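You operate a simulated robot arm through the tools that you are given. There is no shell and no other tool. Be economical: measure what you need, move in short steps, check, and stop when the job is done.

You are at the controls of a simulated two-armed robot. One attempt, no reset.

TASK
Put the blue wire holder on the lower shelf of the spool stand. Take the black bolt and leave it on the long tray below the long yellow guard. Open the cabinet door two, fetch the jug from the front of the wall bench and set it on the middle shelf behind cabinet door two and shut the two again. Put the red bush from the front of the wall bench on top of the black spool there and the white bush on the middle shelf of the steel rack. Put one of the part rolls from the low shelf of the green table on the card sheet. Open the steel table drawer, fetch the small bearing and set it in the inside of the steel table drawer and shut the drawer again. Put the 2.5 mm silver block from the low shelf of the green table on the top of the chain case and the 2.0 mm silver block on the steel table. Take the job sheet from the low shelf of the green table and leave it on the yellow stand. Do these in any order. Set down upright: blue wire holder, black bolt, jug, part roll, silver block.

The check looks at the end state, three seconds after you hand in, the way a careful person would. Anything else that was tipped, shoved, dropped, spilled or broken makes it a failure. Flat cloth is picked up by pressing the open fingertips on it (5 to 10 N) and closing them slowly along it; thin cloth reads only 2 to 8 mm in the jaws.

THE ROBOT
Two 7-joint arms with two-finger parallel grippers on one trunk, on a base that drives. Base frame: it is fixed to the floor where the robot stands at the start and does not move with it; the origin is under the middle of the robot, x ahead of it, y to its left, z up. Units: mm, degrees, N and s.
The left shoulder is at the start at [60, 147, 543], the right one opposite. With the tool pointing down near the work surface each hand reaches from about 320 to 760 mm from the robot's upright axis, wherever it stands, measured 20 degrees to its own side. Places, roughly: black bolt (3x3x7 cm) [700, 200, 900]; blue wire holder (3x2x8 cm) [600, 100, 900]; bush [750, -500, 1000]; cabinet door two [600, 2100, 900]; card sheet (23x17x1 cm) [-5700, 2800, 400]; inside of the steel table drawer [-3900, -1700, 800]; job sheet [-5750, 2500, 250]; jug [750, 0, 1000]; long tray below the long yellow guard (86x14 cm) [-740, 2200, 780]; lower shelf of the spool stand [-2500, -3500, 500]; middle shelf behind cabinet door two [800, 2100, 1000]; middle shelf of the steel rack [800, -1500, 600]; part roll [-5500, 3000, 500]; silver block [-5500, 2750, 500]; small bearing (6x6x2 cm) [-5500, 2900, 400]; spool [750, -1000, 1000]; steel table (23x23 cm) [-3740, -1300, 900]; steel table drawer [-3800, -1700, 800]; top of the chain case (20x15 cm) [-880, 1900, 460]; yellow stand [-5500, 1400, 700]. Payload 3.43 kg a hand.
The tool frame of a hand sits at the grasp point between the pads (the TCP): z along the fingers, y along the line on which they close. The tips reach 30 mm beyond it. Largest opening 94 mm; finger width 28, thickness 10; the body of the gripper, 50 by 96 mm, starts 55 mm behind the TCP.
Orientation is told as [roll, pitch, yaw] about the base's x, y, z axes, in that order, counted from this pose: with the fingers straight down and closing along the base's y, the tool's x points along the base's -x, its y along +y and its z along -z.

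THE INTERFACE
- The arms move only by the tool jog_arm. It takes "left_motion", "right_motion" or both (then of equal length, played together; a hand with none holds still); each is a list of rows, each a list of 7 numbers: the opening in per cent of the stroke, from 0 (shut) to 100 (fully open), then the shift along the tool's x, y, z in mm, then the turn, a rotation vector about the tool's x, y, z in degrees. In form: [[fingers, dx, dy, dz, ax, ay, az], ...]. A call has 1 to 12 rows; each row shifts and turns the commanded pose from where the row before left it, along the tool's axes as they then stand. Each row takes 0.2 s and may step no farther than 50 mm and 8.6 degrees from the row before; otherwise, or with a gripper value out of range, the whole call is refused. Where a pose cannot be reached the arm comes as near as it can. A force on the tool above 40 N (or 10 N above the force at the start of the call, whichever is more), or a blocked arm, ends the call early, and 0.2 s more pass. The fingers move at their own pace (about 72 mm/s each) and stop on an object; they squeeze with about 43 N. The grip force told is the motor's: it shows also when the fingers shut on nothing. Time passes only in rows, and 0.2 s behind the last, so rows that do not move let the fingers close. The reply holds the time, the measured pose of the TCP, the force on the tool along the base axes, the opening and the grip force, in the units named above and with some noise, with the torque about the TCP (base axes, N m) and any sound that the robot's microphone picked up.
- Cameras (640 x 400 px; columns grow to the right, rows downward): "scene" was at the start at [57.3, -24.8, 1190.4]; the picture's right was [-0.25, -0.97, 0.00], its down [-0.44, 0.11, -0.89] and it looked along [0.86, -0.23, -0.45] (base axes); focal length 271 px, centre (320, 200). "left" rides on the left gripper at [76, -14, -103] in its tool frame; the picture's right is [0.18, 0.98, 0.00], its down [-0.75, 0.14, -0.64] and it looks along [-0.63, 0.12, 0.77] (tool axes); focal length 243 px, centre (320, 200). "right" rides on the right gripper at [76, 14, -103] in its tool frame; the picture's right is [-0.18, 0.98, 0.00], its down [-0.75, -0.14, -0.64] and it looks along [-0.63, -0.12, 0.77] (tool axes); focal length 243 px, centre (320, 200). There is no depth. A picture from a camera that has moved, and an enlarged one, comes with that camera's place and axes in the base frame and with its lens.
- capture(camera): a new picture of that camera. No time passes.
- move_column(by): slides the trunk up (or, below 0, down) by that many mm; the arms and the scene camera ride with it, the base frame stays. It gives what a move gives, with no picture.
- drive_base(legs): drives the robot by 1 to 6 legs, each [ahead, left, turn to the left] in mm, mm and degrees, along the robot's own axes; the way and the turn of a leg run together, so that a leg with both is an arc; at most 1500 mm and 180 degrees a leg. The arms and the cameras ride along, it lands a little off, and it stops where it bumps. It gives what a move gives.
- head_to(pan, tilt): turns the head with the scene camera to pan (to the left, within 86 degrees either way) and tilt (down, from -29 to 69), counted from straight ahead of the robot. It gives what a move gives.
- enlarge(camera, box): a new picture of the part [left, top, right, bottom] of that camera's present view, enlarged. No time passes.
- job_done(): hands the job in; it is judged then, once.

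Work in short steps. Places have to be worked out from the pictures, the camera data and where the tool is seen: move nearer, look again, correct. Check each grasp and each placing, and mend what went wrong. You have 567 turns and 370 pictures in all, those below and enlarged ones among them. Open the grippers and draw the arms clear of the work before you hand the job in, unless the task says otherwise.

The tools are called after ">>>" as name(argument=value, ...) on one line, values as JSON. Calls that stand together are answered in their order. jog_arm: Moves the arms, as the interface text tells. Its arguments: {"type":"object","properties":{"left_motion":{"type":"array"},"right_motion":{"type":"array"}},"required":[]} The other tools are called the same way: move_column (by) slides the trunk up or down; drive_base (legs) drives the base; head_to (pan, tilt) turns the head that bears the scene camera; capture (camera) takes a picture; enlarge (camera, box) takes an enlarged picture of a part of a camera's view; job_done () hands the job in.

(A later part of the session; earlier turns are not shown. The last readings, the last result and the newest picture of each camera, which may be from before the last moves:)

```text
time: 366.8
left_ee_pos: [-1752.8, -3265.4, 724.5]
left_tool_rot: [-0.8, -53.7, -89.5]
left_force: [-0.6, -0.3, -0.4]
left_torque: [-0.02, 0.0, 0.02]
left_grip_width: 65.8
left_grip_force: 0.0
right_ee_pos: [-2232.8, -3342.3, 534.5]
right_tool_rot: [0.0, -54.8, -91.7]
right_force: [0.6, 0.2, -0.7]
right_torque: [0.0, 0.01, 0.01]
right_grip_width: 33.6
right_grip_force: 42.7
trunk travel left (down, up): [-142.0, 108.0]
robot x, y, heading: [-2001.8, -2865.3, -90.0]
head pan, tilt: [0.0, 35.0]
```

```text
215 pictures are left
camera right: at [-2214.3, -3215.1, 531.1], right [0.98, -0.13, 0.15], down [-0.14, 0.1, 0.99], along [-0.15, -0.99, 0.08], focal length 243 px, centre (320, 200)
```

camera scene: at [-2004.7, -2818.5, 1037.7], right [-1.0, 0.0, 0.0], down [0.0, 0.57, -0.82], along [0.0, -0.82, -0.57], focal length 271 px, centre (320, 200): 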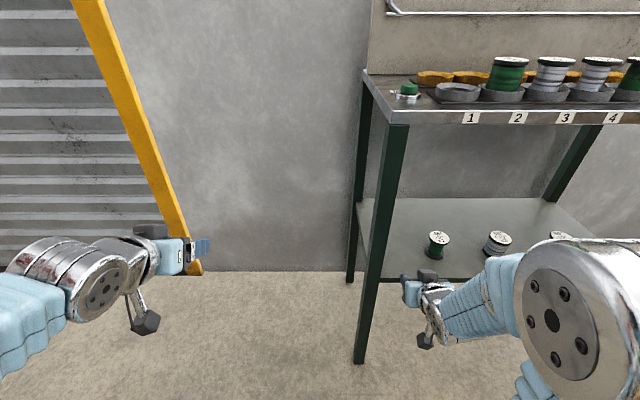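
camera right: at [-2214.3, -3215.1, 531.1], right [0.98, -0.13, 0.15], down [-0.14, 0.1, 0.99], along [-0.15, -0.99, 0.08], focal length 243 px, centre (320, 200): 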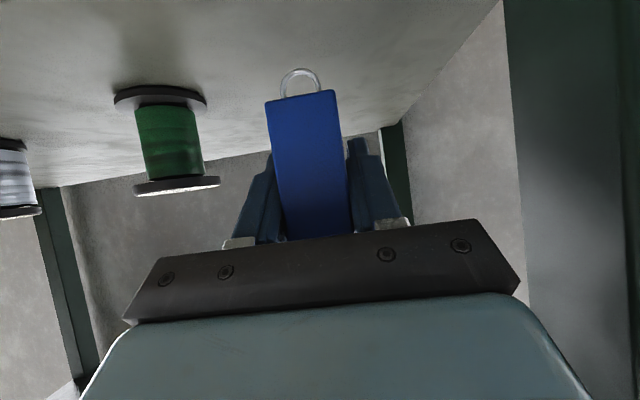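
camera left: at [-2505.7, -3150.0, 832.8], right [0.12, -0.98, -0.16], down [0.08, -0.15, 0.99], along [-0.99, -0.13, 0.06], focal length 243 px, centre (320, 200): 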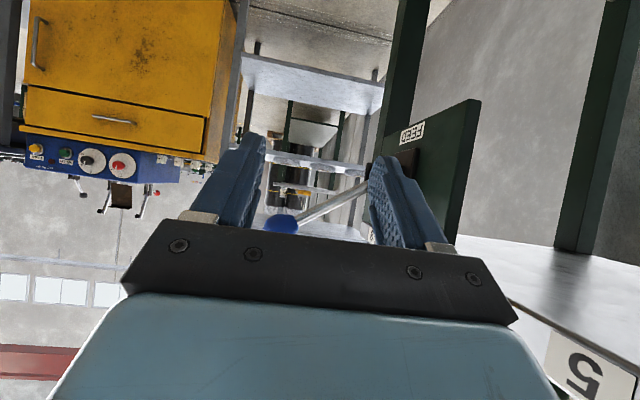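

Over the shelf. Lower to contact.

>>> jog_arm(right_motion=[[0, 8.2, 0, 5.7, 0, 0, 0], [0, 5, 0, 3.4, 0, 0, 0], [0, 1.6, 0, 1.1, 0, 0, 0], [0, 1.6, 0, 1.1, 0, 0, 0], [0, 1.6, 0, 1.1, 0, 0, 0], [0, 0, 0, 0, 0, 0, 0]])

>>> capture(camera="right")

```text
time: 368.1
left_ee_pos: [-1753.0, -3267.2, 726.0]
left_tool_rot: [-0.7, -53.8, -89.4]
left_force: [0.0, -0.5, 0.3]
left_torque: [0.0, -0.03, 0.01]
left_grip_width: 65.7
left_grip_force: 0.1
right_ee_pos: [-2232.9, -3347.6, 513.3]
right_tool_rot: [-0.1, -54.9, -91.6]
right_force: [0.5, 1.1, 5.9]
right_torque: [0.1, -0.02, 0.0]
right_grip_width: 33.4
right_grip_force: 43.3
right hand out of reach, approached as far as the arm can: row 2
trunk travel left (down, up): [-142.0, 108.0]
robot x, y, heading: [-2000.9, -2865.2, -90.1]
head pan, tilt: [0.0, 35.0]
```

```text
214 pictures are left
camera right: at [-2214.7, -3219.5, 510.5], right [0.98, -0.13, 0.15], down [-0.14, 0.1, 0.99], along [-0.15, -0.99, 0.08], focal length 243 px, centre (320, 200)
```

right: 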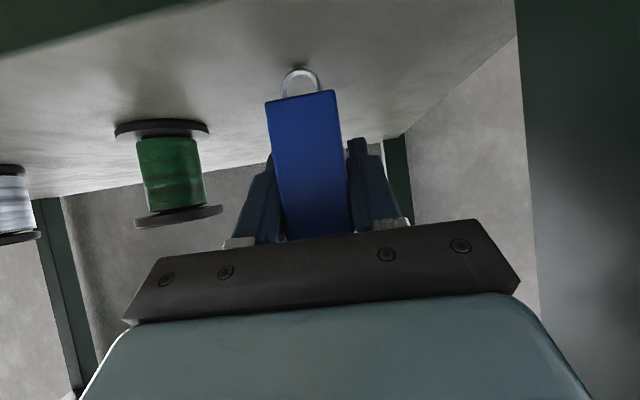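

Contact at 6 N. Open gently.

>>> jog_arm(right_motion=[[40, 0, 0, 0, 0, 0, 0], [55, 0, 0, 0, 0, 0, 0], [65, 0, 0, 0, 0, 0, 0], [65, 0, 0, 0, 0, 0, 0]])

>>> capture(camera="right")

```text
time: 369.1
left_ee_pos: [-1753.0, -3266.3, 725.2]
left_tool_rot: [-0.7, -53.8, -89.6]
left_force: [0.6, -0.2, -0.1]
left_torque: [-0.02, 0.02, -0.01]
left_grip_width: 65.7
left_grip_force: 0.0
right_ee_pos: [-2232.1, -3347.8, 512.6]
right_tool_rot: [-0.1, -54.8, -91.6]
right_force: [0.7, -0.3, 0.2]
right_torque: [0.0, 0.01, -0.01]
right_grip_width: 61.1
right_grip_force: 0.2
trunk travel left (down, up): [-142.0, 108.0]
robot x, y, heading: [-2004.0, -2862.7, -90.0]
head pan, tilt: [0.0, 35.0]
```

```text
213 pictures are left
camera right: at [-2214.9, -3219.4, 510.1], right [0.98, -0.13, 0.15], down [-0.14, 0.09, 0.99], along [-0.15, -0.99, 0.07], focal length 243 px, centre (320, 200)
```

right: 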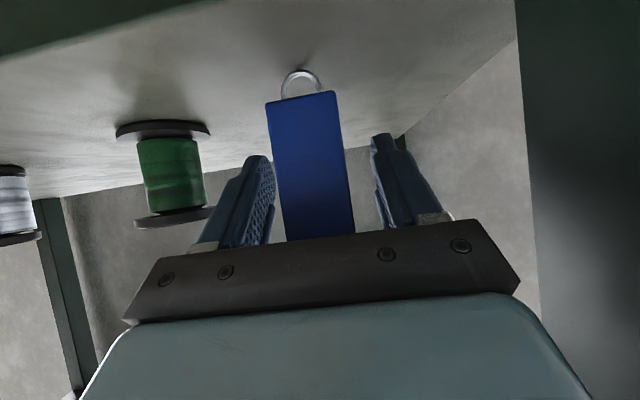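

Standing. Back out 250 mm and verify.

>>> drive_base(legs=[[-250, 0, 0]])

>>> capture(camera="right")

```text
time: 371.0
left_ee_pos: [-1753.5, -3015.0, 725.3]
left_tool_rot: [-0.8, -53.8, -89.5]
left_force: [-0.6, 0.1, -0.3]
left_torque: [-0.03, -0.01, 0.04]
left_grip_width: 66.0
left_grip_force: 0.1
right_ee_pos: [-2231.9, -3093.9, 514.0]
right_tool_rot: [0.0, -54.8, -91.5]
right_force: [0.5, -0.2, 0.6]
right_torque: [0.02, 0.03, -0.02]
right_grip_width: 61.0
right_grip_force: 0.0
trunk travel left (down, up): [-142.0, 108.0]
robot x, y, heading: [-2004.2, -2614.1, -89.9]
head pan, tilt: [0.0, 35.0]
```

```text
212 pictures are left
camera right: at [-2215.1, -2966.5, 510.1], right [0.98, -0.14, 0.15], down [-0.14, 0.09, 0.99], along [-0.15, -0.99, 0.07], focal length 243 px, centre (320, 200)
```

right: 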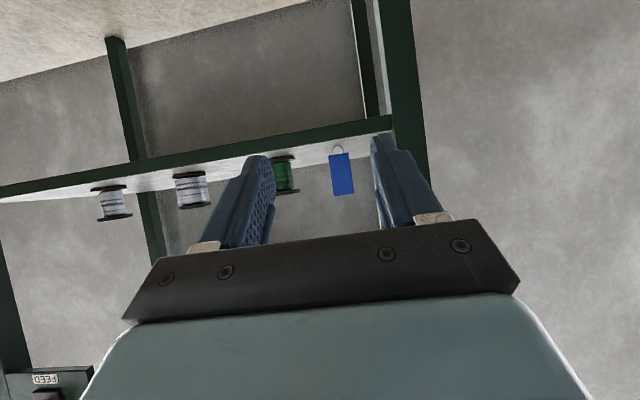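

Holder stands on the lower shelf. Raise the trunk, turn right to face −x and scout ahead.

>>> move_column(by=108)

>>> drive_base(legs=[[0, 0, -90]])

>>> head_to(pan=-25, tilt=15)

>>> capture(camera="scene")

```text
time: 372.4
left_ee_pos: [-1753.2, -3014.3, 833.2]
left_tool_rot: [-0.6, -53.9, -89.6]
left_force: [-0.3, -0.2, -0.8]
left_torque: [-0.02, 0.01, 0.02]
left_grip_width: 65.9
left_grip_force: 0.1
right_ee_pos: [-2232.1, -3094.0, 620.8]
right_tool_rot: [-0.1, -54.8, -91.6]
right_force: [0.6, -0.9, -0.8]
right_torque: [0.05, -0.01, -0.01]
right_grip_width: 61.2
right_grip_force: 0.1
trunk travel left (down, up): [-250.0, 0.0]
robot x, y, heading: [-2005.4, -2612.0, -90.0]
head pan, tilt: [0.0, 35.0]
```

```text
time: 376.6
left_ee_pos: [-2404.7, -2864.2, 832.6]
left_tool_rot: [-0.7, -53.9, -178.9]
left_force: [0.4, 0.6, 0.4]
left_torque: [-0.02, -0.01, 0.02]
left_grip_width: 66.0
left_grip_force: 0.0
right_ee_pos: [-2489.0, -2387.1, 620.2]
right_tool_rot: [-0.1, -54.7, 178.9]
right_force: [-0.3, 0.2, 0.6]
right_torque: [0.04, 0.03, -0.01]
right_grip_width: 61.2
right_grip_force: 0.1
trunk travel left (down, up): [-250.0, 0.0]
robot x, y, heading: [-2000.8, -2609.3, -179.0]
head pan, tilt: [0.0, 35.0]
```

```text
time: 377.5
left_ee_pos: [-2403.9, -2864.9, 832.8]
left_tool_rot: [-0.6, -53.7, -178.9]
left_force: [0.6, -0.2, 0.5]
left_torque: [-0.01, -0.01, 0.02]
left_grip_width: 65.8
left_grip_force: 0.0
right_ee_pos: [-2488.1, -2387.2, 621.4]
right_tool_rot: [-0.1, -54.7, 179.0]
right_force: [-0.3, 0.5, 0.1]
right_torque: [-0.01, -0.01, -0.01]
right_grip_width: 61.1
right_grip_force: 0.0
trunk travel left (down, up): [-250.0, 0.0]
robot x, y, heading: [-2000.5, -2612.9, -179.6]
head pan, tilt: [-25.0, 15.0]
```

```text
211 pictures are left
camera scene: at [-2059.8, -2573.8, 1209.6], right [0.41, 0.91, 0.0], down [0.24, -0.11, -0.97], along [-0.88, 0.4, -0.26], focal length 271 px, centre (320, 200)
```

scene: 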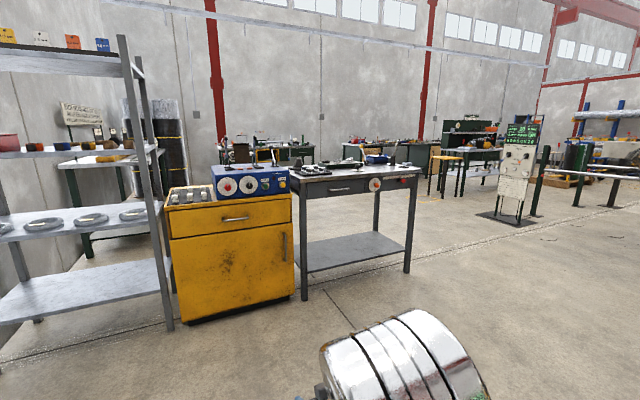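

Steel table spotted (front x≈−3660, y −1980…−1040) with its drawer facing me. I'll open the drawer now while hands are free. Drive toward it.

>>> drive_base(legs=[[0, -900, -1], [950, 0, 0]])

>>> head_to(pan=0, tilt=28)

>>> capture(camera="scene")

```text
time: 386.8
left_ee_pos: [-3368.0, -1949.9, 834.0]
left_tool_rot: [-0.7, -53.8, 179.8]
left_force: [-0.6, 0.9, 0.1]
left_torque: [-0.02, -0.02, 0.03]
left_grip_width: 65.9
left_grip_force: 0.0
right_ee_pos: [-3442.6, -1469.4, 620.0]
right_tool_rot: [-0.1, -54.8, 177.7]
right_force: [1.2, 0.5, 0.1]
right_torque: [0.01, 0.01, 0.01]
right_grip_width: 61.3
right_grip_force: 0.1
trunk travel left (down, up): [-250.0, 0.0]
robot x, y, heading: [-2962.7, -1704.0, 179.4]
head pan, tilt: [-25.0, 15.0]
```

```text
time: 387.7
left_ee_pos: [-3367.6, -1949.7, 834.1]
left_tool_rot: [-0.8, -53.8, 179.9]
left_force: [0.2, -0.6, -0.3]
left_torque: [-0.02, 0.0, 0.0]
left_grip_width: 65.9
left_grip_force: 0.0
right_ee_pos: [-3442.5, -1468.6, 621.0]
right_tool_rot: [-0.2, -54.8, 177.6]
right_force: [-0.8, 0.0, 0.6]
right_torque: [-0.02, -0.01, -0.01]
right_grip_width: 61.1
right_grip_force: 0.0
trunk travel left (down, up): [-250.0, 0.0]
robot x, y, heading: [-2959.3, -1697.8, 179.6]
head pan, tilt: [0.0, 28.0]
```

```text
210 pictures are left
camera scene: at [-3024.7, -1704.9, 1188.7], right [0.01, 1.0, 0.0], down [0.47, -0.01, -0.88], along [-0.88, 0.01, -0.47], focal length 271 px, centre (320, 200)
```

scene: 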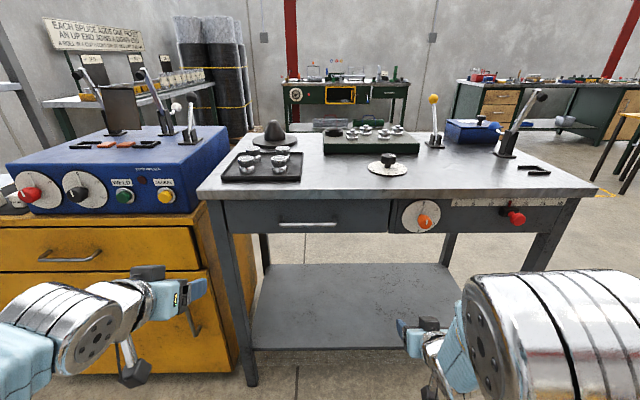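

Drawer handle is a horizontal bar at ≈(−3640,−1733,786). I'll align the left hand (drive right 215), then roll it 90° so the fingers close vertically.

>>> drive_base(legs=[[0, -215, 0]])

>>> jog_arm(left_motion=[[60, 0, 0, 0, 0, 0, 8.2], [60, 0, 0, 0, 0, 0, 8.2], [60, 0, 0, 0, 0, 0, 8.2], [60, 0, 0, 0, 0, 0, 8.2], [60, 0, 0, 0, 0, 0, 8.2], [60, 0, 0, 0, 0, 0, 8.2], [60, 0, 0, 0, 0, 0, 8.2], [60, 0, 0, 0, 0, 0, 8.2], [60, 0, 0, 0, 0, 0, 8.2], [60, 0, 0, 0, 0, 0, 8.2], [60, 0, 0, 0, 0, 0, 8]])

```text
time: 389.3
left_ee_pos: [-3364.3, -1735.5, 832.9]
left_tool_rot: [-0.7, -53.8, 179.8]
left_force: [-0.2, -0.3, -0.5]
left_torque: [-0.02, 0.01, -0.03]
left_grip_width: 66.0
left_grip_force: 0.1
right_ee_pos: [-3439.4, -1255.6, 620.7]
right_tool_rot: [-0.1, -54.8, 177.8]
right_force: [-0.1, 0.1, -0.7]
right_torque: [-0.02, -0.01, 0.04]
right_grip_width: 61.2
right_grip_force: 0.1
trunk travel left (down, up): [-250.0, 0.0]
robot x, y, heading: [-2958.6, -1489.8, 179.2]
head pan, tilt: [0.0, 28.0]
```

```text
time: 391.7
left_ee_pos: [-3363.3, -1735.0, 831.9]
left_tool_rot: [53.9, -0.3, 89.1]
left_force: [-0.3, 0.4, 0.0]
left_torque: [0.02, 0.02, 0.02]
left_grip_width: 56.5
left_grip_force: 0.1
right_ee_pos: [-3440.5, -1255.5, 621.3]
right_tool_rot: [-0.1, -54.7, 177.7]
right_force: [0.2, 0.1, 0.7]
right_torque: [0.02, -0.04, 0.02]
right_grip_width: 61.3
right_grip_force: 0.0
trunk travel left (down, up): [-250.0, 0.0]
robot x, y, heading: [-2960.3, -1490.3, 179.3]
head pan, tilt: [0.0, 28.0]
```

Roll worked. Now pitch up 25° to nearly horizontal and view the handle through the left camera.

>>> jog_arm(left_motion=[[60, 0, 0, 0, -8.4, 0, 0], [60, 0, 0, 0, -8.4, 0, 0], [60, 0, 0, 0, -8.4, 0, 0]])

>>> capture(camera="left")

>>> head_to(pan=20, tilt=30)

>>> capture(camera="scene")

```text
time: 392.5
left_ee_pos: [-3381.9, -1740.3, 854.8]
left_tool_rot: [79.0, -0.4, 89.2]
left_force: [0.6, -0.7, -0.4]
left_torque: [0.01, -0.01, 0.03]
left_grip_width: 56.2
left_grip_force: 0.1
left hand out of reach, approached as far as the arm can: row 3
right_ee_pos: [-3440.1, -1254.9, 621.2]
right_tool_rot: [-0.1, -54.9, 177.6]
right_force: [0.6, -1.2, 0.4]
right_torque: [0.0, 0.0, -0.03]
right_grip_width: 61.0
right_grip_force: 0.0
trunk travel left (down, up): [-250.0, 0.0]
robot x, y, heading: [-2962.1, -1488.1, 179.2]
head pan, tilt: [0.0, 28.0]
```

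```text
209 pictures are left
camera left: at [-3280.5, -1817.4, 860.6], right [-0.19, -0.19, 0.96], down [0.61, 0.74, 0.27], along [-0.77, 0.64, -0.03], focal length 243 px, centre (320, 200)
```

left: 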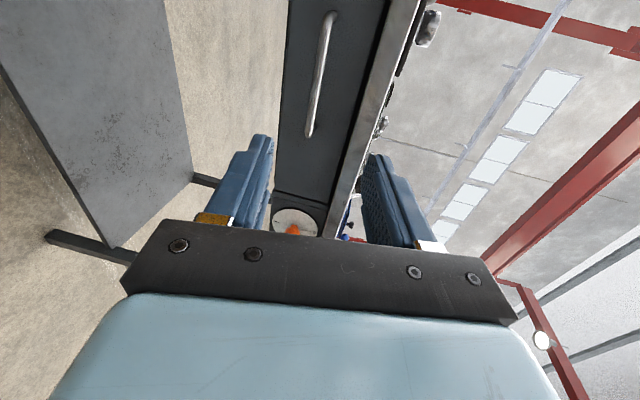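

```text
time: 393.4
left_ee_pos: [-3383.5, -1740.5, 854.4]
left_tool_rot: [78.9, -0.5, 89.2]
left_force: [-0.4, -0.4, -0.2]
left_torque: [0.01, -0.01, -0.01]
left_grip_width: 56.5
left_grip_force: 0.0
right_ee_pos: [-3439.4, -1255.7, 620.3]
right_tool_rot: [0.0, -54.8, 177.7]
right_force: [0.5, -0.8, 0.3]
right_torque: [0.02, 0.01, -0.01]
right_grip_width: 61.1
right_grip_force: 0.0
trunk travel left (down, up): [-250.0, 0.0]
robot x, y, heading: [-2961.5, -1489.6, 179.4]
head pan, tilt: [20.0, 30.0]
```

```text
208 pictures are left
camera scene: at [-3016.3, -1522.0, 1185.5], right [-0.33, 0.94, 0.0], down [0.47, 0.16, -0.87], along [-0.82, -0.29, -0.5], focal length 271 px, centre (320, 200)
```

scene: 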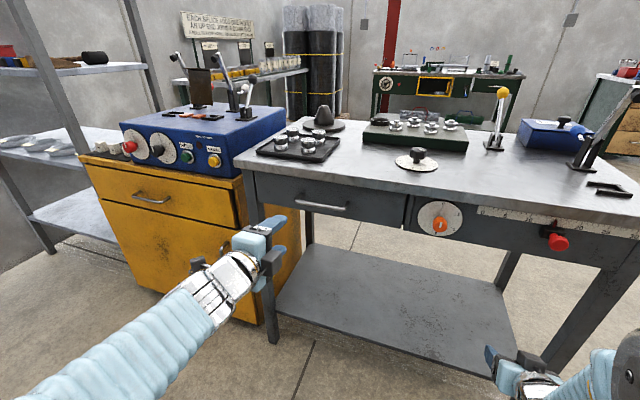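

Handle ≈(−3631,−1734, ~797). Lower the hand 58 mm and drive 150 forward, then re-measure.

>>> jog_arm(left_motion=[[60, 0, -29, 5.5, 0, 0, 0], [60, -3, -29, 5.5, 0, 0, 0]])

>>> drive_base(legs=[[150, 0, 0]])

>>> capture(camera="left")

>>> enlarge(camera="scene", box=[160, 150, 400, 300])

```text
time: 394.0
left_ee_pos: [-3411.7, -1747.1, 825.8]
left_tool_rot: [79.0, -0.4, 89.2]
left_force: [-0.3, 0.2, -0.1]
left_torque: [0.01, -0.04, -0.03]
left_grip_width: 56.2
left_grip_force: 0.0
left hand out of reach, approached as far as the arm can: row 1, 2
right_ee_pos: [-3439.9, -1255.0, 620.5]
right_tool_rot: [0.0, -54.8, 177.8]
right_force: [-0.2, 0.0, -0.6]
right_torque: [0.02, 0.02, 0.02]
right_grip_width: 61.2
right_grip_force: 0.0
trunk travel left (down, up): [-250.0, 0.0]
robot x, y, heading: [-2957.1, -1488.7, 179.5]
head pan, tilt: [20.0, 30.0]
```

```text
time: 395.3
left_ee_pos: [-3560.6, -1743.9, 825.8]
left_tool_rot: [78.9, -0.4, 89.3]
left_force: [0.1, -0.9, 0.7]
left_torque: [-0.02, 0.0, 0.03]
left_grip_width: 56.3
left_grip_force: 0.0
right_ee_pos: [-3589.9, -1253.7, 621.0]
right_tool_rot: [-0.1, -54.8, 177.8]
right_force: [0.3, 0.2, -0.4]
right_torque: [-0.01, -0.02, -0.01]
right_grip_width: 61.3
right_grip_force: 0.1
trunk travel left (down, up): [-250.0, 0.0]
robot x, y, heading: [-3110.9, -1490.1, 179.2]
head pan, tilt: [20.0, 30.0]
```

```text
207 pictures are left
camera left: at [-3459.2, -1822.3, 831.3], right [-0.19, -0.19, 0.96], down [0.61, 0.74, 0.27], along [-0.77, 0.64, -0.03], focal length 243 px, centre (320, 200)
```

left: 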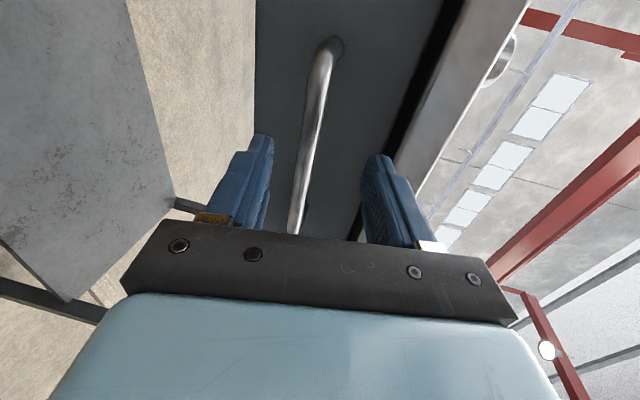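

```text
2.67 times, centred on (280, 225) of scene
camera zoom: at [-3165.6, -1520.3, 1185.5], right [-0.33, 0.94, 0.0], down [0.47, 0.17, -0.87], along [-0.82, -0.29, -0.5], focal length 723 px, centre (427, 133)
```

zoom: 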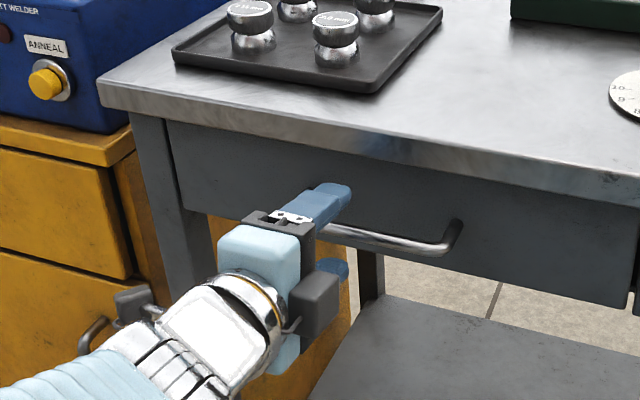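

Bar is slightly below the finger centre. Advance ~52 mm along the fingers (which also drops ~10 mm) with a −7 mm correction.

>>> jog_arm(left_motion=[[60, 0, -7, 0, 0, 0, 0], [60, 0, 0, 27, 0, 0, 0], [60, 0, 0, 25, 0, 0, 0], [60, 0, 0, 0, 0, 0, 0]])

>>> capture(camera="left")

>>> enlarge(camera="scene", box=[160, 150, 400, 300])

```text
time: 396.1
left_ee_pos: [-3603.7, -1745.5, 813.3]
left_tool_rot: [79.1, -0.4, 89.4]
left_force: [28.5, -0.4, 5.9]
left_torque: [-0.02, 1.14, 0.26]
left_grip_width: 57.0
left_grip_force: 0.4
left hand out of reach, approached as far as the arm can: row 1
right_ee_pos: [-3588.2, -1253.1, 620.9]
right_tool_rot: [-0.2, -54.9, 177.9]
right_force: [0.0, 0.2, 0.2]
right_torque: [-0.03, -0.03, -0.03]
right_grip_width: 61.2
right_grip_force: 0.2
trunk travel left (down, up): [-250.0, 0.0]
robot x, y, heading: [-3107.3, -1487.2, 179.2]
head pan, tilt: [20.0, 30.0]
stopped in row 3 (left hand): the force on the tool passed its limit at 87 N (the readings are from after the stop); the commanded pose is now the measured one
```

```text
205 pictures are left
camera left: at [-3500.9, -1822.5, 819.7], right [-0.19, -0.19, 0.96], down [0.61, 0.75, 0.27], along [-0.77, 0.64, -0.02], focal length 243 px, centre (320, 200)
```

left: 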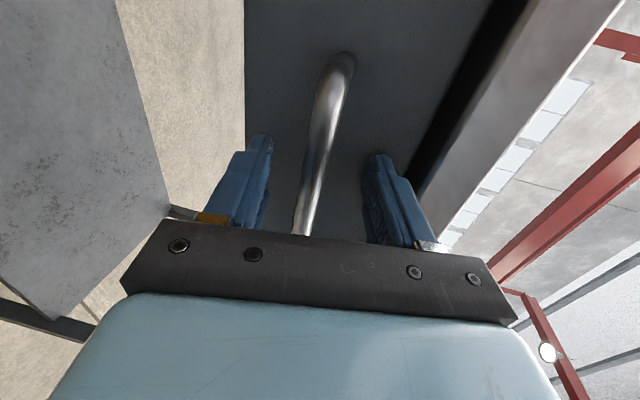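

```text
2.67 times, centred on (280, 225) of scene
camera zoom: at [-3162.6, -1520.0, 1185.7], right [-0.33, 0.94, 0.0], down [0.47, 0.17, -0.87], along [-0.82, -0.29, -0.5], focal length 723 px, centre (427, 133)
```

zoom: 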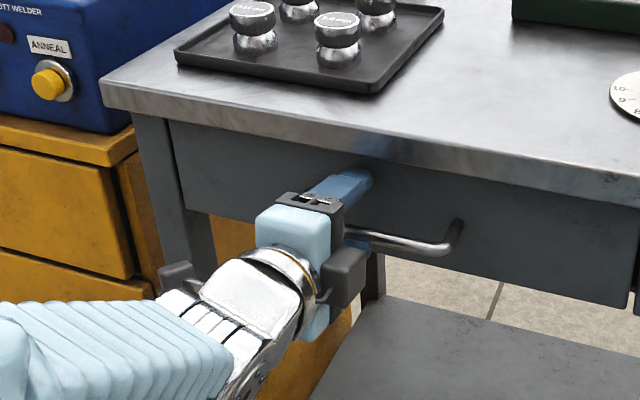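

Fingertips touch the drawer front; bar is between the fingers. Back 4 mm, close.

>>> jog_arm(left_motion=[[60, 0, 0, -4, 0, 0, 0], [30, 0, 0, 0, 0, 0, 0], [0, 0, 0, 0, 0, 0, 0], [0, 0, 0, 0, 0, 0, 0], [0, 0, 0, 0, 0, 0, 0]])

>>> capture(camera="left")

```text
time: 397.3
left_ee_pos: [-3600.9, -1745.6, 808.8]
left_tool_rot: [78.4, -0.5, 89.3]
left_force: [10.2, 8.3, -33.9]
left_torque: [-0.25, 0.05, -0.24]
left_grip_width: 16.2
left_grip_force: 45.2
right_ee_pos: [-3590.0, -1253.7, 619.9]
right_tool_rot: [-0.2, -54.7, 177.9]
right_force: [-0.1, 0.3, 0.3]
right_torque: [-0.01, -0.05, -0.02]
right_grip_width: 61.2
right_grip_force: 0.0
trunk travel left (down, up): [-250.0, 0.0]
robot x, y, heading: [-3109.0, -1488.3, 179.6]
head pan, tilt: [20.0, 30.0]
```

```text
203 pictures are left
camera left: at [-3499.4, -1822.4, 816.3], right [-0.2, -0.19, 0.96], down [0.61, 0.74, 0.27], along [-0.77, 0.64, -0.03], focal length 243 px, centre (320, 200)
```

left: 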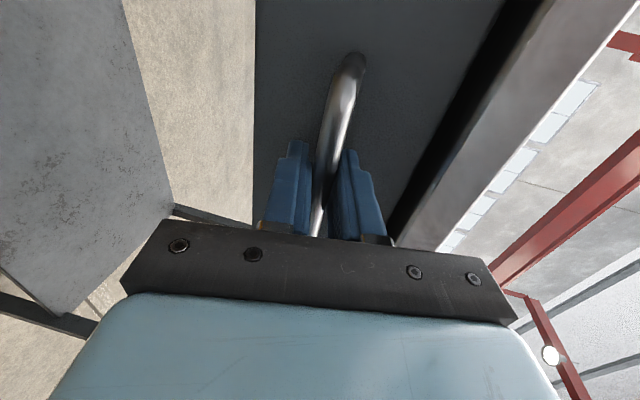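

Gripped (16 mm). Relax the vertical strain, then pull 100 mm with the base.

>>> jog_arm(left_motion=[[0, 0, -4, 0, 0, 0, 0], [0, 0, 0, 0, 0, 0, 0]])

>>> drive_base(legs=[[-100, 0, 0]])

>>> capture(camera="scene")

```text
time: 397.9
left_ee_pos: [-3599.9, -1745.2, 809.2]
left_tool_rot: [79.1, -0.5, 89.3]
left_force: [6.0, 7.1, -19.6]
left_torque: [-0.22, 0.02, -0.2]
left_grip_width: 16.3
left_grip_force: 44.8
right_ee_pos: [-3591.6, -1253.9, 620.1]
right_tool_rot: [-0.2, -54.8, 177.9]
right_force: [0.7, -0.6, 0.3]
right_torque: [0.0, 0.02, -0.01]
right_grip_width: 61.0
right_grip_force: 0.0
trunk travel left (down, up): [-250.0, 0.0]
robot x, y, heading: [-3107.4, -1487.7, 179.6]
head pan, tilt: [20.0, 30.0]
```

```text
time: 399.1
left_ee_pos: [-3499.9, -1745.4, 810.4]
left_tool_rot: [78.9, -0.3, 89.2]
left_force: [1.4, 14.2, -13.4]
left_torque: [-0.11, -0.02, -0.14]
left_grip_width: 16.5
left_grip_force: 44.8
right_ee_pos: [-3489.7, -1254.1, 619.8]
right_tool_rot: [-0.1, -54.8, 177.8]
right_force: [0.0, 0.2, -0.2]
right_torque: [-0.02, 0.0, 0.0]
right_grip_width: 61.0
right_grip_force: 0.1
trunk travel left (down, up): [-250.0, 0.0]
robot x, y, heading: [-3010.0, -1488.1, 179.3]
head pan, tilt: [20.0, 30.0]
```

```text
202 pictures are left
camera scene: at [-3066.1, -1520.6, 1185.5], right [-0.33, 0.94, 0.0], down [0.47, 0.17, -0.87], along [-0.82, -0.29, -0.5], focal length 271 px, centre (320, 200)
```

scene: 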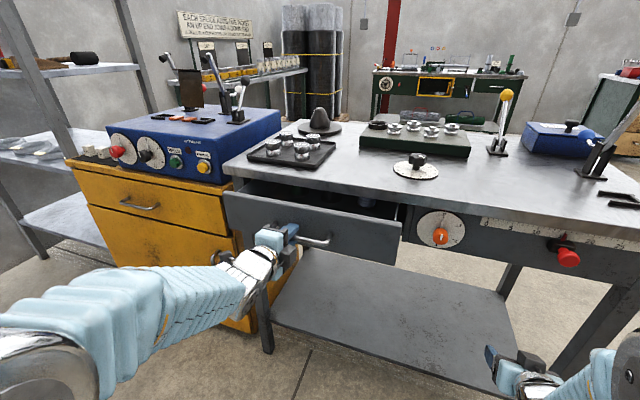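

Drawer slides open. Pull another 110 mm.

>>> drive_base(legs=[[-110, 0, 0]])

>>> capture(camera="scene")

```text
time: 400.3
left_ee_pos: [-3389.6, -1745.0, 810.3]
left_tool_rot: [78.9, -0.3, 89.2]
left_force: [1.9, 13.6, -5.9]
left_torque: [0.0, 0.01, -0.24]
left_grip_width: 16.2
left_grip_force: 45.2
right_ee_pos: [-3378.9, -1254.1, 620.5]
right_tool_rot: [-0.1, -54.8, 177.9]
right_force: [0.4, -0.1, 0.2]
right_torque: [-0.01, 0.01, 0.0]
right_grip_width: 60.9
right_grip_force: 0.0
trunk travel left (down, up): [-250.0, 0.0]
robot x, y, heading: [-2901.2, -1492.2, 179.5]
head pan, tilt: [20.0, 30.0]
```

```text
201 pictures are left
camera scene: at [-2954.7, -1521.6, 1185.4], right [-0.33, 0.94, 0.0], down [0.47, 0.16, -0.87], along [-0.82, -0.29, -0.5], focal length 271 px, centre (320, 200)
```

scene: 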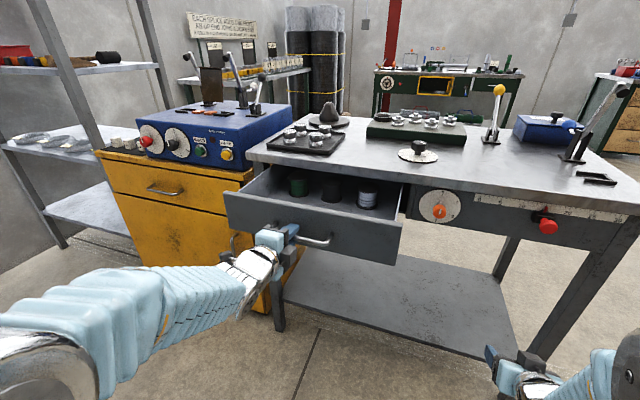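

Pull 40 mm more for space, then release and back off.

>>> drive_base(legs=[[-40, 0, 0]])

>>> jog_arm(left_motion=[[50, 0, 0, 0, 0, 0, 0], [60, 0, 0, 0, 0, 0, 0], [60, 0, 0, 0, 0, 0, 0], [60, 0, 0, -40, 0, 0, 0], [60, 0, 0, -30, 0, 0, 0]])

>>> capture(camera="scene")

```text
time: 401.1
left_ee_pos: [-3350.1, -1745.9, 809.0]
left_tool_rot: [78.9, -0.3, 89.0]
left_force: [1.3, 7.8, -1.6]
left_torque: [0.02, 0.0, -0.04]
left_grip_width: 16.1
left_grip_force: 44.9
right_ee_pos: [-3339.5, -1255.6, 621.0]
right_tool_rot: [-0.2, -54.8, 177.8]
right_force: [0.2, 0.1, -0.5]
right_torque: [0.03, 0.01, -0.02]
right_grip_width: 61.0
right_grip_force: 0.1
trunk travel left (down, up): [-250.0, 0.0]
robot x, y, heading: [-2855.6, -1488.6, 179.4]
head pan, tilt: [20.0, 30.0]
```

```text
time: 402.4
left_ee_pos: [-3295.7, -1752.8, 837.2]
left_tool_rot: [78.7, -0.5, 89.0]
left_force: [-0.4, 0.1, -0.5]
left_torque: [-0.01, 0.01, 0.0]
left_grip_width: 56.8
left_grip_force: 0.1
left hand out of reach, approached as far as the arm can: row 4, 5
right_ee_pos: [-3338.7, -1256.7, 621.0]
right_tool_rot: [-0.1, -54.8, 177.8]
right_force: [-0.3, -0.4, -0.2]
right_torque: [0.01, 0.02, 0.0]
right_grip_width: 61.2
right_grip_force: 0.0
trunk travel left (down, up): [-250.0, 0.0]
robot x, y, heading: [-2852.8, -1486.5, 179.1]
head pan, tilt: [20.0, 30.0]
```

```text
200 pictures are left
camera scene: at [-2914.7, -1523.0, 1185.4], right [-0.33, 0.94, 0.0], down [0.47, 0.17, -0.87], along [-0.82, -0.29, -0.5], focal length 271 px, centre (320, 200)
```

scene: 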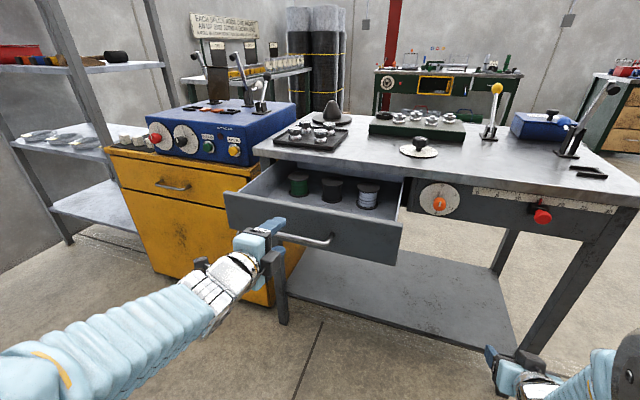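

Drawer is open ~250 mm. Back off, restore the left hand's roll, and turn toward +y to head for the green table.

>>> drive_base(legs=[[-250, 0, 0], [0, 0, -90]])

>>> jog_arm(left_motion=[[60, 0, 0, 0, 8.3, 0, 0], [60, 0, 0, 0, 8.3, 0, 0], [60, 0, 0, 0, 0, 0, -8.2], [60, 0, 0, 0, 0, 0, -8.2], [60, 0, 0, 0, 0, 0, -8.2], [60, 0, 0, 0, 0, 0, -8.2], [60, 0, 0, 0, 0, 0, -8.2], [60, 0, 0, 0, 0, 0, -8.2], [60, 0, 0, 0, 0, 0, -8.2], [60, 0, 0, 0, 0, 0, -8.2], [60, 0, 0, 0, 0, 0, -8.2], [60, 0, 0, 0, 0, 0, -8.2]])

>>> head_to(pan=25, tilt=12)

>>> capture(camera="scene")

```text
time: 408.0
left_ee_pos: [-2869.9, -1055.9, 838.3]
left_tool_rot: [78.9, -0.3, -1.0]
left_force: [0.1, 0.6, 0.5]
left_torque: [-0.01, 0.0, 0.0]
left_grip_width: 56.7
left_grip_force: 0.0
right_ee_pos: [-2374.4, -1013.6, 621.1]
right_tool_rot: [-0.3, -54.8, 87.9]
right_force: [-0.5, -0.2, 0.1]
right_torque: [0.0, -0.01, 0.05]
right_grip_width: 61.3
right_grip_force: 0.2
trunk travel left (down, up): [-250.0, 0.0]
robot x, y, heading: [-2611.3, -1490.4, 89.4]
head pan, tilt: [20.0, 30.0]
```

```text
time: 410.6
left_ee_pos: [-2870.7, -1055.7, 838.1]
left_tool_rot: [13.8, -61.3, 73.1]
left_force: [-0.3, 0.7, -0.2]
left_torque: [-0.03, -0.02, 0.03]
left_grip_width: 56.5
left_grip_force: 0.2
right_ee_pos: [-2374.0, -1013.8, 620.5]
right_tool_rot: [-0.2, -54.7, 87.9]
right_force: [0.6, 0.1, 0.8]
right_torque: [-0.01, 0.01, 0.01]
right_grip_width: 61.2
right_grip_force: 0.1
trunk travel left (down, up): [-250.0, 0.0]
robot x, y, heading: [-2603.5, -1494.6, 89.3]
head pan, tilt: [20.0, 30.0]
```

```text
time: 411.4
left_ee_pos: [-2871.7, -1056.1, 837.8]
left_tool_rot: [14.1, -61.3, 72.6]
left_force: [0.7, 0.4, -0.3]
left_torque: [-0.02, 0.0, 0.01]
left_grip_width: 56.4
left_grip_force: 0.1
right_ee_pos: [-2374.7, -1013.5, 621.4]
right_tool_rot: [-0.1, -54.9, 87.8]
right_force: [0.1, 0.1, -0.2]
right_torque: [0.01, -0.02, -0.04]
right_grip_width: 61.1
right_grip_force: 0.0
trunk travel left (down, up): [-250.0, 0.0]
robot x, y, heading: [-2607.2, -1488.9, 89.4]
head pan, tilt: [25.0, 12.0]
```

```text
199 pictures are left
camera scene: at [-2649.1, -1440.6, 1214.5], right [0.91, 0.41, 0.0], down [0.09, -0.19, -0.98], along [-0.4, 0.89, -0.21], focal length 271 px, centre (320, 200)
```

scene: 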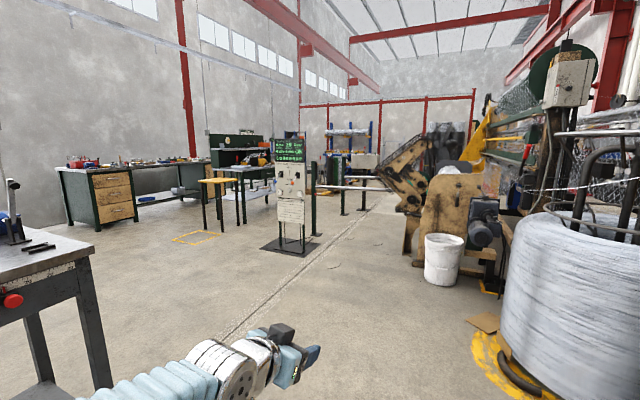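

The yellow stand is at ≈(−5500,1360). Drive toward (−4500, 500) and look at the green table beyond.

>>> drive_base(legs=[[1000, 0, 0.6], [1000, 1000, 0], [0, 900, 0]])

>>> head_to(pan=20, tilt=15)

>>> capture(camera="scene")

```text
time: 427.6
left_ee_pos: [-4733.2, 982.0, 837.9]
left_tool_rot: [14.1, -61.3, 72.4]
left_force: [-0.3, 0.1, -0.7]
left_torque: [-0.01, 0.01, -0.02]
left_grip_width: 56.4
left_grip_force: 0.0
right_ee_pos: [-4237.1, 1021.5, 620.7]
right_tool_rot: [-0.2, -54.8, 87.5]
right_force: [0.3, -0.9, 0.1]
right_torque: [0.01, 0.01, 0.05]
right_grip_width: 61.2
right_grip_force: 0.0
trunk travel left (down, up): [-250.0, 0.0]
robot x, y, heading: [-4478.2, 546.9, 88.8]
head pan, tilt: [25.0, 12.0]
```

```text
time: 428.2
left_ee_pos: [-4735.5, 981.4, 837.8]
left_tool_rot: [14.1, -61.3, 72.4]
left_force: [-0.4, 0.4, 0.7]
left_torque: [0.02, -0.01, 0.0]
left_grip_width: 56.2
left_grip_force: 0.2
right_ee_pos: [-4238.2, 1020.5, 620.4]
right_tool_rot: [-0.2, -54.7, 87.6]
right_force: [-0.5, 0.1, -0.1]
right_torque: [-0.03, 0.04, 0.01]
right_grip_width: 61.0
right_grip_force: 0.1
trunk travel left (down, up): [-250.0, 0.0]
robot x, y, heading: [-4472.4, 541.6, 88.9]
head pan, tilt: [20.0, 15.0]
```

```text
198 pictures are left
camera scene: at [-4507.2, 599.0, 1209.7], right [0.95, 0.33, 0.0], down [0.08, -0.24, -0.97], along [-0.31, 0.91, -0.26], focal length 271 px, centre (320, 200)
```

scene: 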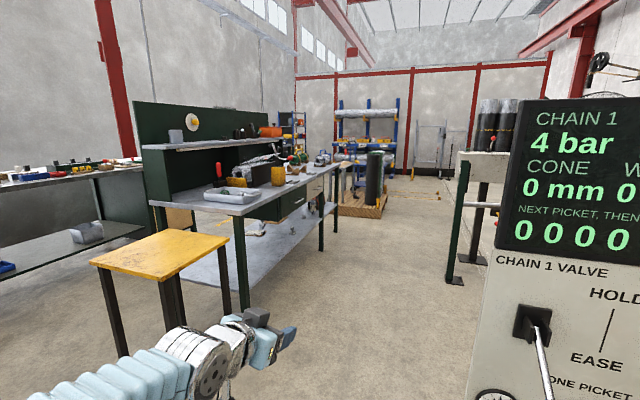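

>>> enlarge(camera="scene", box=[130, 120, 410, 300])

```text
2.22 times, centred on (270, 210) of scene
camera zoom: at [-4507.2, 599.0, 1209.7], right [0.95, 0.33, 0.0], down [0.08, -0.24, -0.97], along [-0.31, 0.91, -0.26], focal length 602 px, centre (431, 178)
```

zoom: 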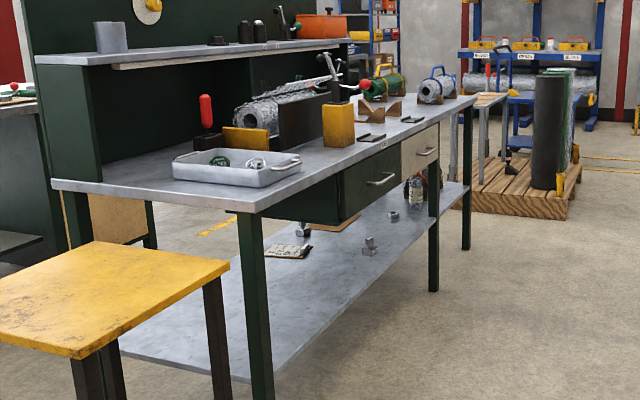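

The low shelf of this green table holds the sheet, blocks, and rolls. Drive to (−4700, 2300) and turn to face it.

>>> drive_base(legs=[[0, 270, 1], [1200, 0, 0], [550, 0, 0], [0, 0, 90]])

>>> head_to(pan=0, tilt=35)

>>> capture(camera="scene")

```text
time: 440.7
left_ee_pos: [-5235.1, 2429.0, 840.2]
left_tool_rot: [14.8, -61.3, 117.6]
left_force: [26.3, -3.2, 7.2]
left_torque: [-0.11, -0.2, 0.33]
left_grip_width: 46.8
left_grip_force: 0.0
right_ee_pos: [-4928.3, 2813.0, 621.4]
right_tool_rot: [-0.1, -54.9, 134.0]
right_force: [-0.1, 0.7, 0.1]
right_torque: [-0.02, 0.03, -0.02]
right_grip_width: 61.1
right_grip_force: 0.1
trunk travel left (down, up): [-250.0, 0.0]
robot x, y, heading: [-4746.3, 2309.1, 135.7]
head pan, tilt: [20.0, 15.0]
stopped in leg 4: the force on the tool passed its limit at 46 N (the readings are from after the stop); the commanded pose is now the measured one
```

```text
time: 441.6
left_ee_pos: [-5237.0, 2427.6, 841.2]
left_tool_rot: [14.8, -61.5, 117.7]
left_force: [31.3, -2.5, 8.4]
left_torque: [-0.07, -0.29, 0.3]
left_grip_width: 44.6
left_grip_force: 0.0
right_ee_pos: [-4928.9, 2811.1, 620.9]
right_tool_rot: [0.0, -54.9, 134.0]
right_force: [0.4, 0.4, 0.5]
right_torque: [0.0, -0.01, -0.03]
right_grip_width: 61.2
right_grip_force: 0.1
trunk travel left (down, up): [-250.0, 0.0]
robot x, y, heading: [-4743.2, 2314.0, 135.7]
head pan, tilt: [0.0, 35.0]
```

```text
196 pictures are left
camera scene: at [-4785.7, 2349.4, 1177.9], right [0.7, 0.71, 0.0], down [0.41, -0.4, -0.82], along [-0.59, 0.57, -0.57], focal length 271 px, centre (320, 200)
```

scene: 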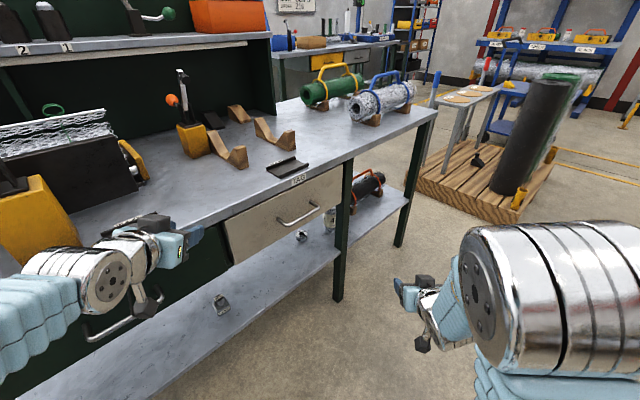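

The left hand touched the table edge. Back away, then finish the turn at a greater distance.

>>> drive_base(legs=[[-300, 0, 0], [0, 0, 44.5]])

>>> capture(camera="scene")

```text
time: 445.7
left_ee_pos: [-4961.3, 1833.0, 838.8]
left_tool_rot: [14.4, -61.4, 162.9]
left_force: [0.7, -0.5, -0.1]
left_torque: [0.0, -0.04, 0.0]
left_grip_width: 56.2
left_grip_force: 0.1
right_ee_pos: [-5013.3, 2322.3, 621.2]
right_tool_rot: [-0.2, -54.8, 179.2]
right_force: [-0.3, 0.3, 0.1]
right_torque: [0.0, 0.04, 0.0]
right_grip_width: 61.1
right_grip_force: 0.0
trunk travel left (down, up): [-250.0, 0.0]
robot x, y, heading: [-4528.4, 2099.9, -179.3]
head pan, tilt: [0.0, 35.0]
```

```text
195 pictures are left
camera scene: at [-4588.8, 2096.3, 1177.7], right [-0.01, 1.0, 0.0], down [0.57, 0.01, -0.82], along [-0.82, -0.01, -0.57], focal length 271 px, centre (320, 200)
```

scene: 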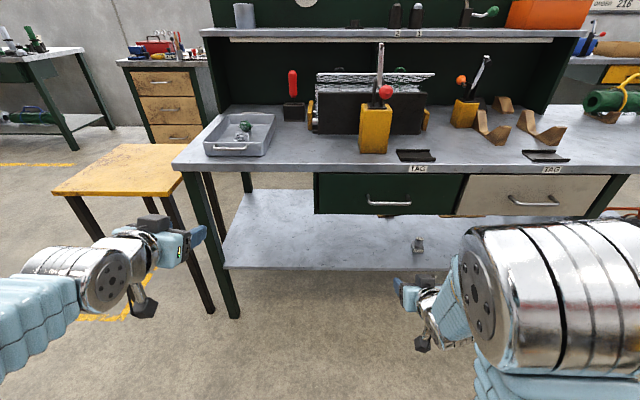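

Clear view; low shelf z≈320. Move to y≈2600, lower the trunk fully and look at the low shelf.

>>> drive_base(legs=[[0, -500, -0.7]])

>>> move_column(by=-250)

>>> head_to(pan=5, tilt=32)

>>> capture(camera="scene")

```text
time: 448.6
left_ee_pos: [-4966.4, 2335.1, 838.8]
left_tool_rot: [14.7, -61.5, 162.3]
left_force: [0.0, 0.0, -0.5]
left_torque: [0.01, 0.02, 0.01]
left_grip_width: 56.4
left_grip_force: 0.0
right_ee_pos: [-5013.9, 2825.5, 620.8]
right_tool_rot: [-0.3, -54.8, 178.4]
right_force: [-0.3, 0.0, -0.6]
right_torque: [0.03, 0.0, 0.0]
right_grip_width: 60.9
right_grip_force: 0.1
trunk travel left (down, up): [-250.0, 0.0]
robot x, y, heading: [-4530.2, 2592.3, 179.5]
head pan, tilt: [0.0, 35.0]
```

```text
time: 451.2
left_ee_pos: [-4965.7, 2334.8, 588.6]
left_tool_rot: [14.5, -61.4, 162.3]
left_force: [0.7, 0.1, 0.3]
left_torque: [0.0, -0.04, 0.0]
left_grip_width: 56.4
left_grip_force: 0.0
right_ee_pos: [-5013.5, 2824.9, 370.4]
right_tool_rot: [-0.2, -54.9, 178.4]
right_force: [0.8, -0.3, -0.6]
right_torque: [-0.04, 0.0, -0.04]
right_grip_width: 61.3
right_grip_force: 0.1
trunk travel left (down, up): [0.0, 250.0]
robot x, y, heading: [-4531.7, 2593.2, 179.8]
head pan, tilt: [0.0, 35.0]
```

```text
time: 451.9
left_ee_pos: [-4966.8, 2334.9, 588.8]
left_tool_rot: [14.5, -61.5, 162.4]
left_force: [0.2, 0.1, 0.0]
left_torque: [0.01, 0.02, 0.02]
left_grip_width: 56.5
left_grip_force: 0.0
right_ee_pos: [-5015.2, 2825.5, 369.1]
right_tool_rot: [-0.1, -54.7, 178.4]
right_force: [-0.4, -0.4, 0.1]
right_torque: [0.05, 0.0, -0.02]
right_grip_width: 61.2
right_grip_force: 0.2
trunk travel left (down, up): [0.0, 250.0]
robot x, y, heading: [-4533.3, 2596.3, 179.8]
head pan, tilt: [5.0, 32.0]
```

```text
194 pictures are left
camera scene: at [-4591.7, 2585.9, 932.3], right [-0.08, 1.0, 0.0], down [0.53, 0.04, -0.85], along [-0.84, -0.07, -0.53], focal length 271 px, centre (320, 200)
```

scene: 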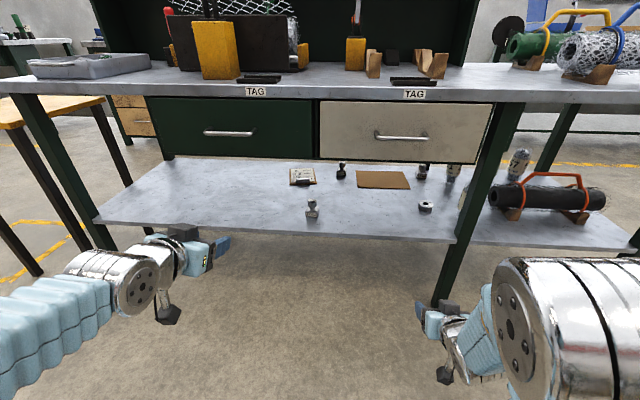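

>>> enlarge(camera="scene", box=[270, 145, 470, 235])

>>> enlarge(camera="scene", box=[400, 130, 640, 260])

```text
3.20 times, centred on (370, 190) of scene
camera zoom: at [-4591.7, 2585.9, 932.3], right [-0.08, 1.0, 0.0], down [0.53, 0.04, -0.85], along [-0.84, -0.07, -0.53], focal length 868 px, centre (160, 232)
```

zoom: 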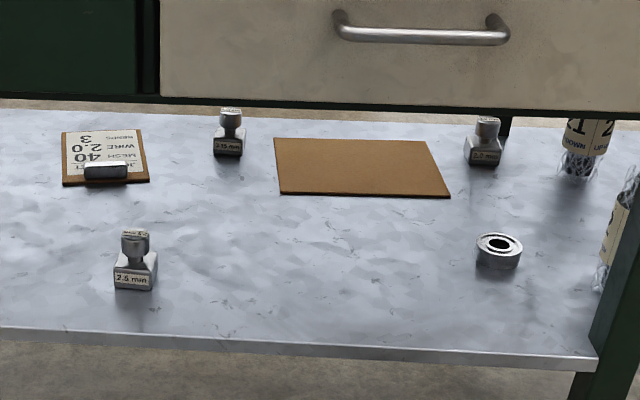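

```text
2.67 times, centred on (520, 195) of scene
camera zoom: at [-4591.7, 2585.9, 932.3], right [-0.08, 1.0, 0.0], down [0.53, 0.04, -0.85], along [-0.84, -0.07, -0.53], focal length 723 px, centre (-213, 213)
```

zoom: 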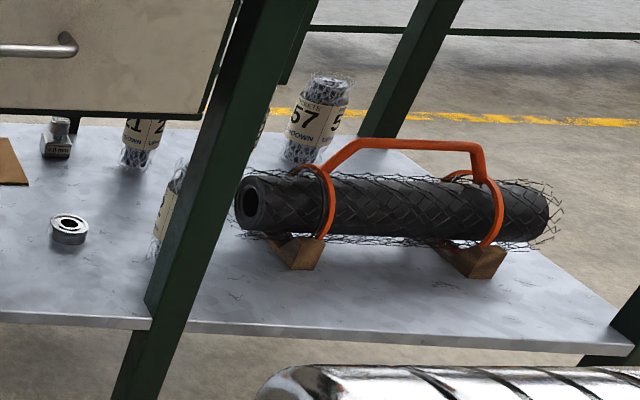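

Labels need confirming: zoom in on the three blocks.

>>> enlarge(camera="scene", box=[285, 150, 355, 235])

>>> enlarge(camera="scene", box=[405, 150, 475, 220])

```text
4.71 times, centred on (320, 192) of scene
camera zoom: at [-4591.7, 2585.9, 932.3], right [-0.08, 1.0, 0.0], down [0.53, 0.04, -0.85], along [-0.84, -0.07, -0.53], focal length 1276 px, centre (320, 235)
```

zoom: 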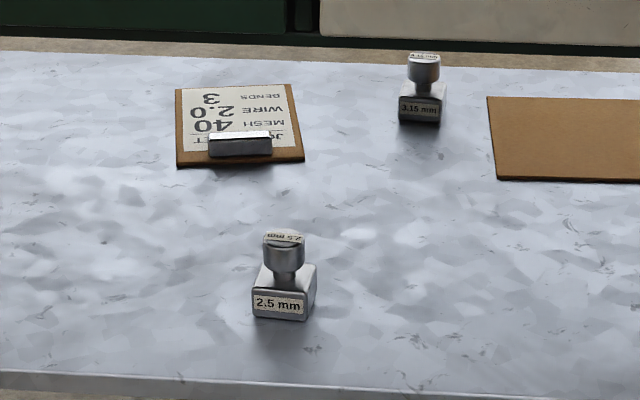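

```text
5.71 times, centred on (440, 185) of scene
camera zoom: at [-4591.7, 2585.9, 932.3], right [-0.08, 1.0, 0.0], down [0.53, 0.04, -0.85], along [-0.84, -0.07, -0.53], focal length 1549 px, centre (-366, 286)
```

zoom: 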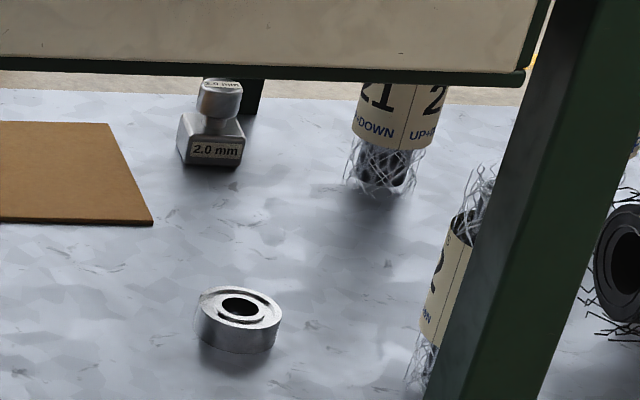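

Items located (shelf z≈345): 2.5 block (−5394,2488), bearing (−5486,2922), 2.0 block (−5749,2967), card (−5719,2787), job sheet (−5715,2412), rolls near y 3030–3100. For deep items I want the hand camera on top, so test rolling the right hand 180°.

>>> jog_arm(right_motion=[[60, 0, 0, 0, 0, 0, 8.4], [60, 0, 0, 0, 0, 0, 8.4], [60, 0, 0, 0, 0, 0, 8.4], [60, 0, 0, 0, 0, 0, 8.4], [60, 0, 0, 0, 0, 0, 8.4], [60, 0, 0, 0, 0, 0, 8.4], [60, 0, 0, 0, 0, 0, 8.4], [60, 0, 0, 0, 0, 0, 8.4], [60, 0, 0, 0, 0, 0, 8.4], [60, 0, 0, 0, 0, 0, 8.4], [60, 0, 0, 0, 0, 0, 8.4], [60, 0, 0, 0, 0, 0, 8.4]])

```text
time: 454.5
left_ee_pos: [-4966.9, 2336.0, 589.1]
left_tool_rot: [14.5, -61.4, 162.3]
left_force: [-0.5, 0.1, -0.4]
left_torque: [0.0, -0.01, 0.02]
left_grip_width: 56.5
left_grip_force: 0.1
right_ee_pos: [-5013.3, 2825.3, 370.3]
right_tool_rot: [54.4, 8.8, 81.9]
right_force: [-0.2, 0.7, -1.5]
right_torque: [0.02, -0.02, -0.03]
right_grip_width: 56.5
right_grip_force: 0.0
trunk travel left (down, up): [0.0, 250.0]
robot x, y, heading: [-4529.6, 2588.4, 180.0]
head pan, tilt: [5.0, 32.0]
```

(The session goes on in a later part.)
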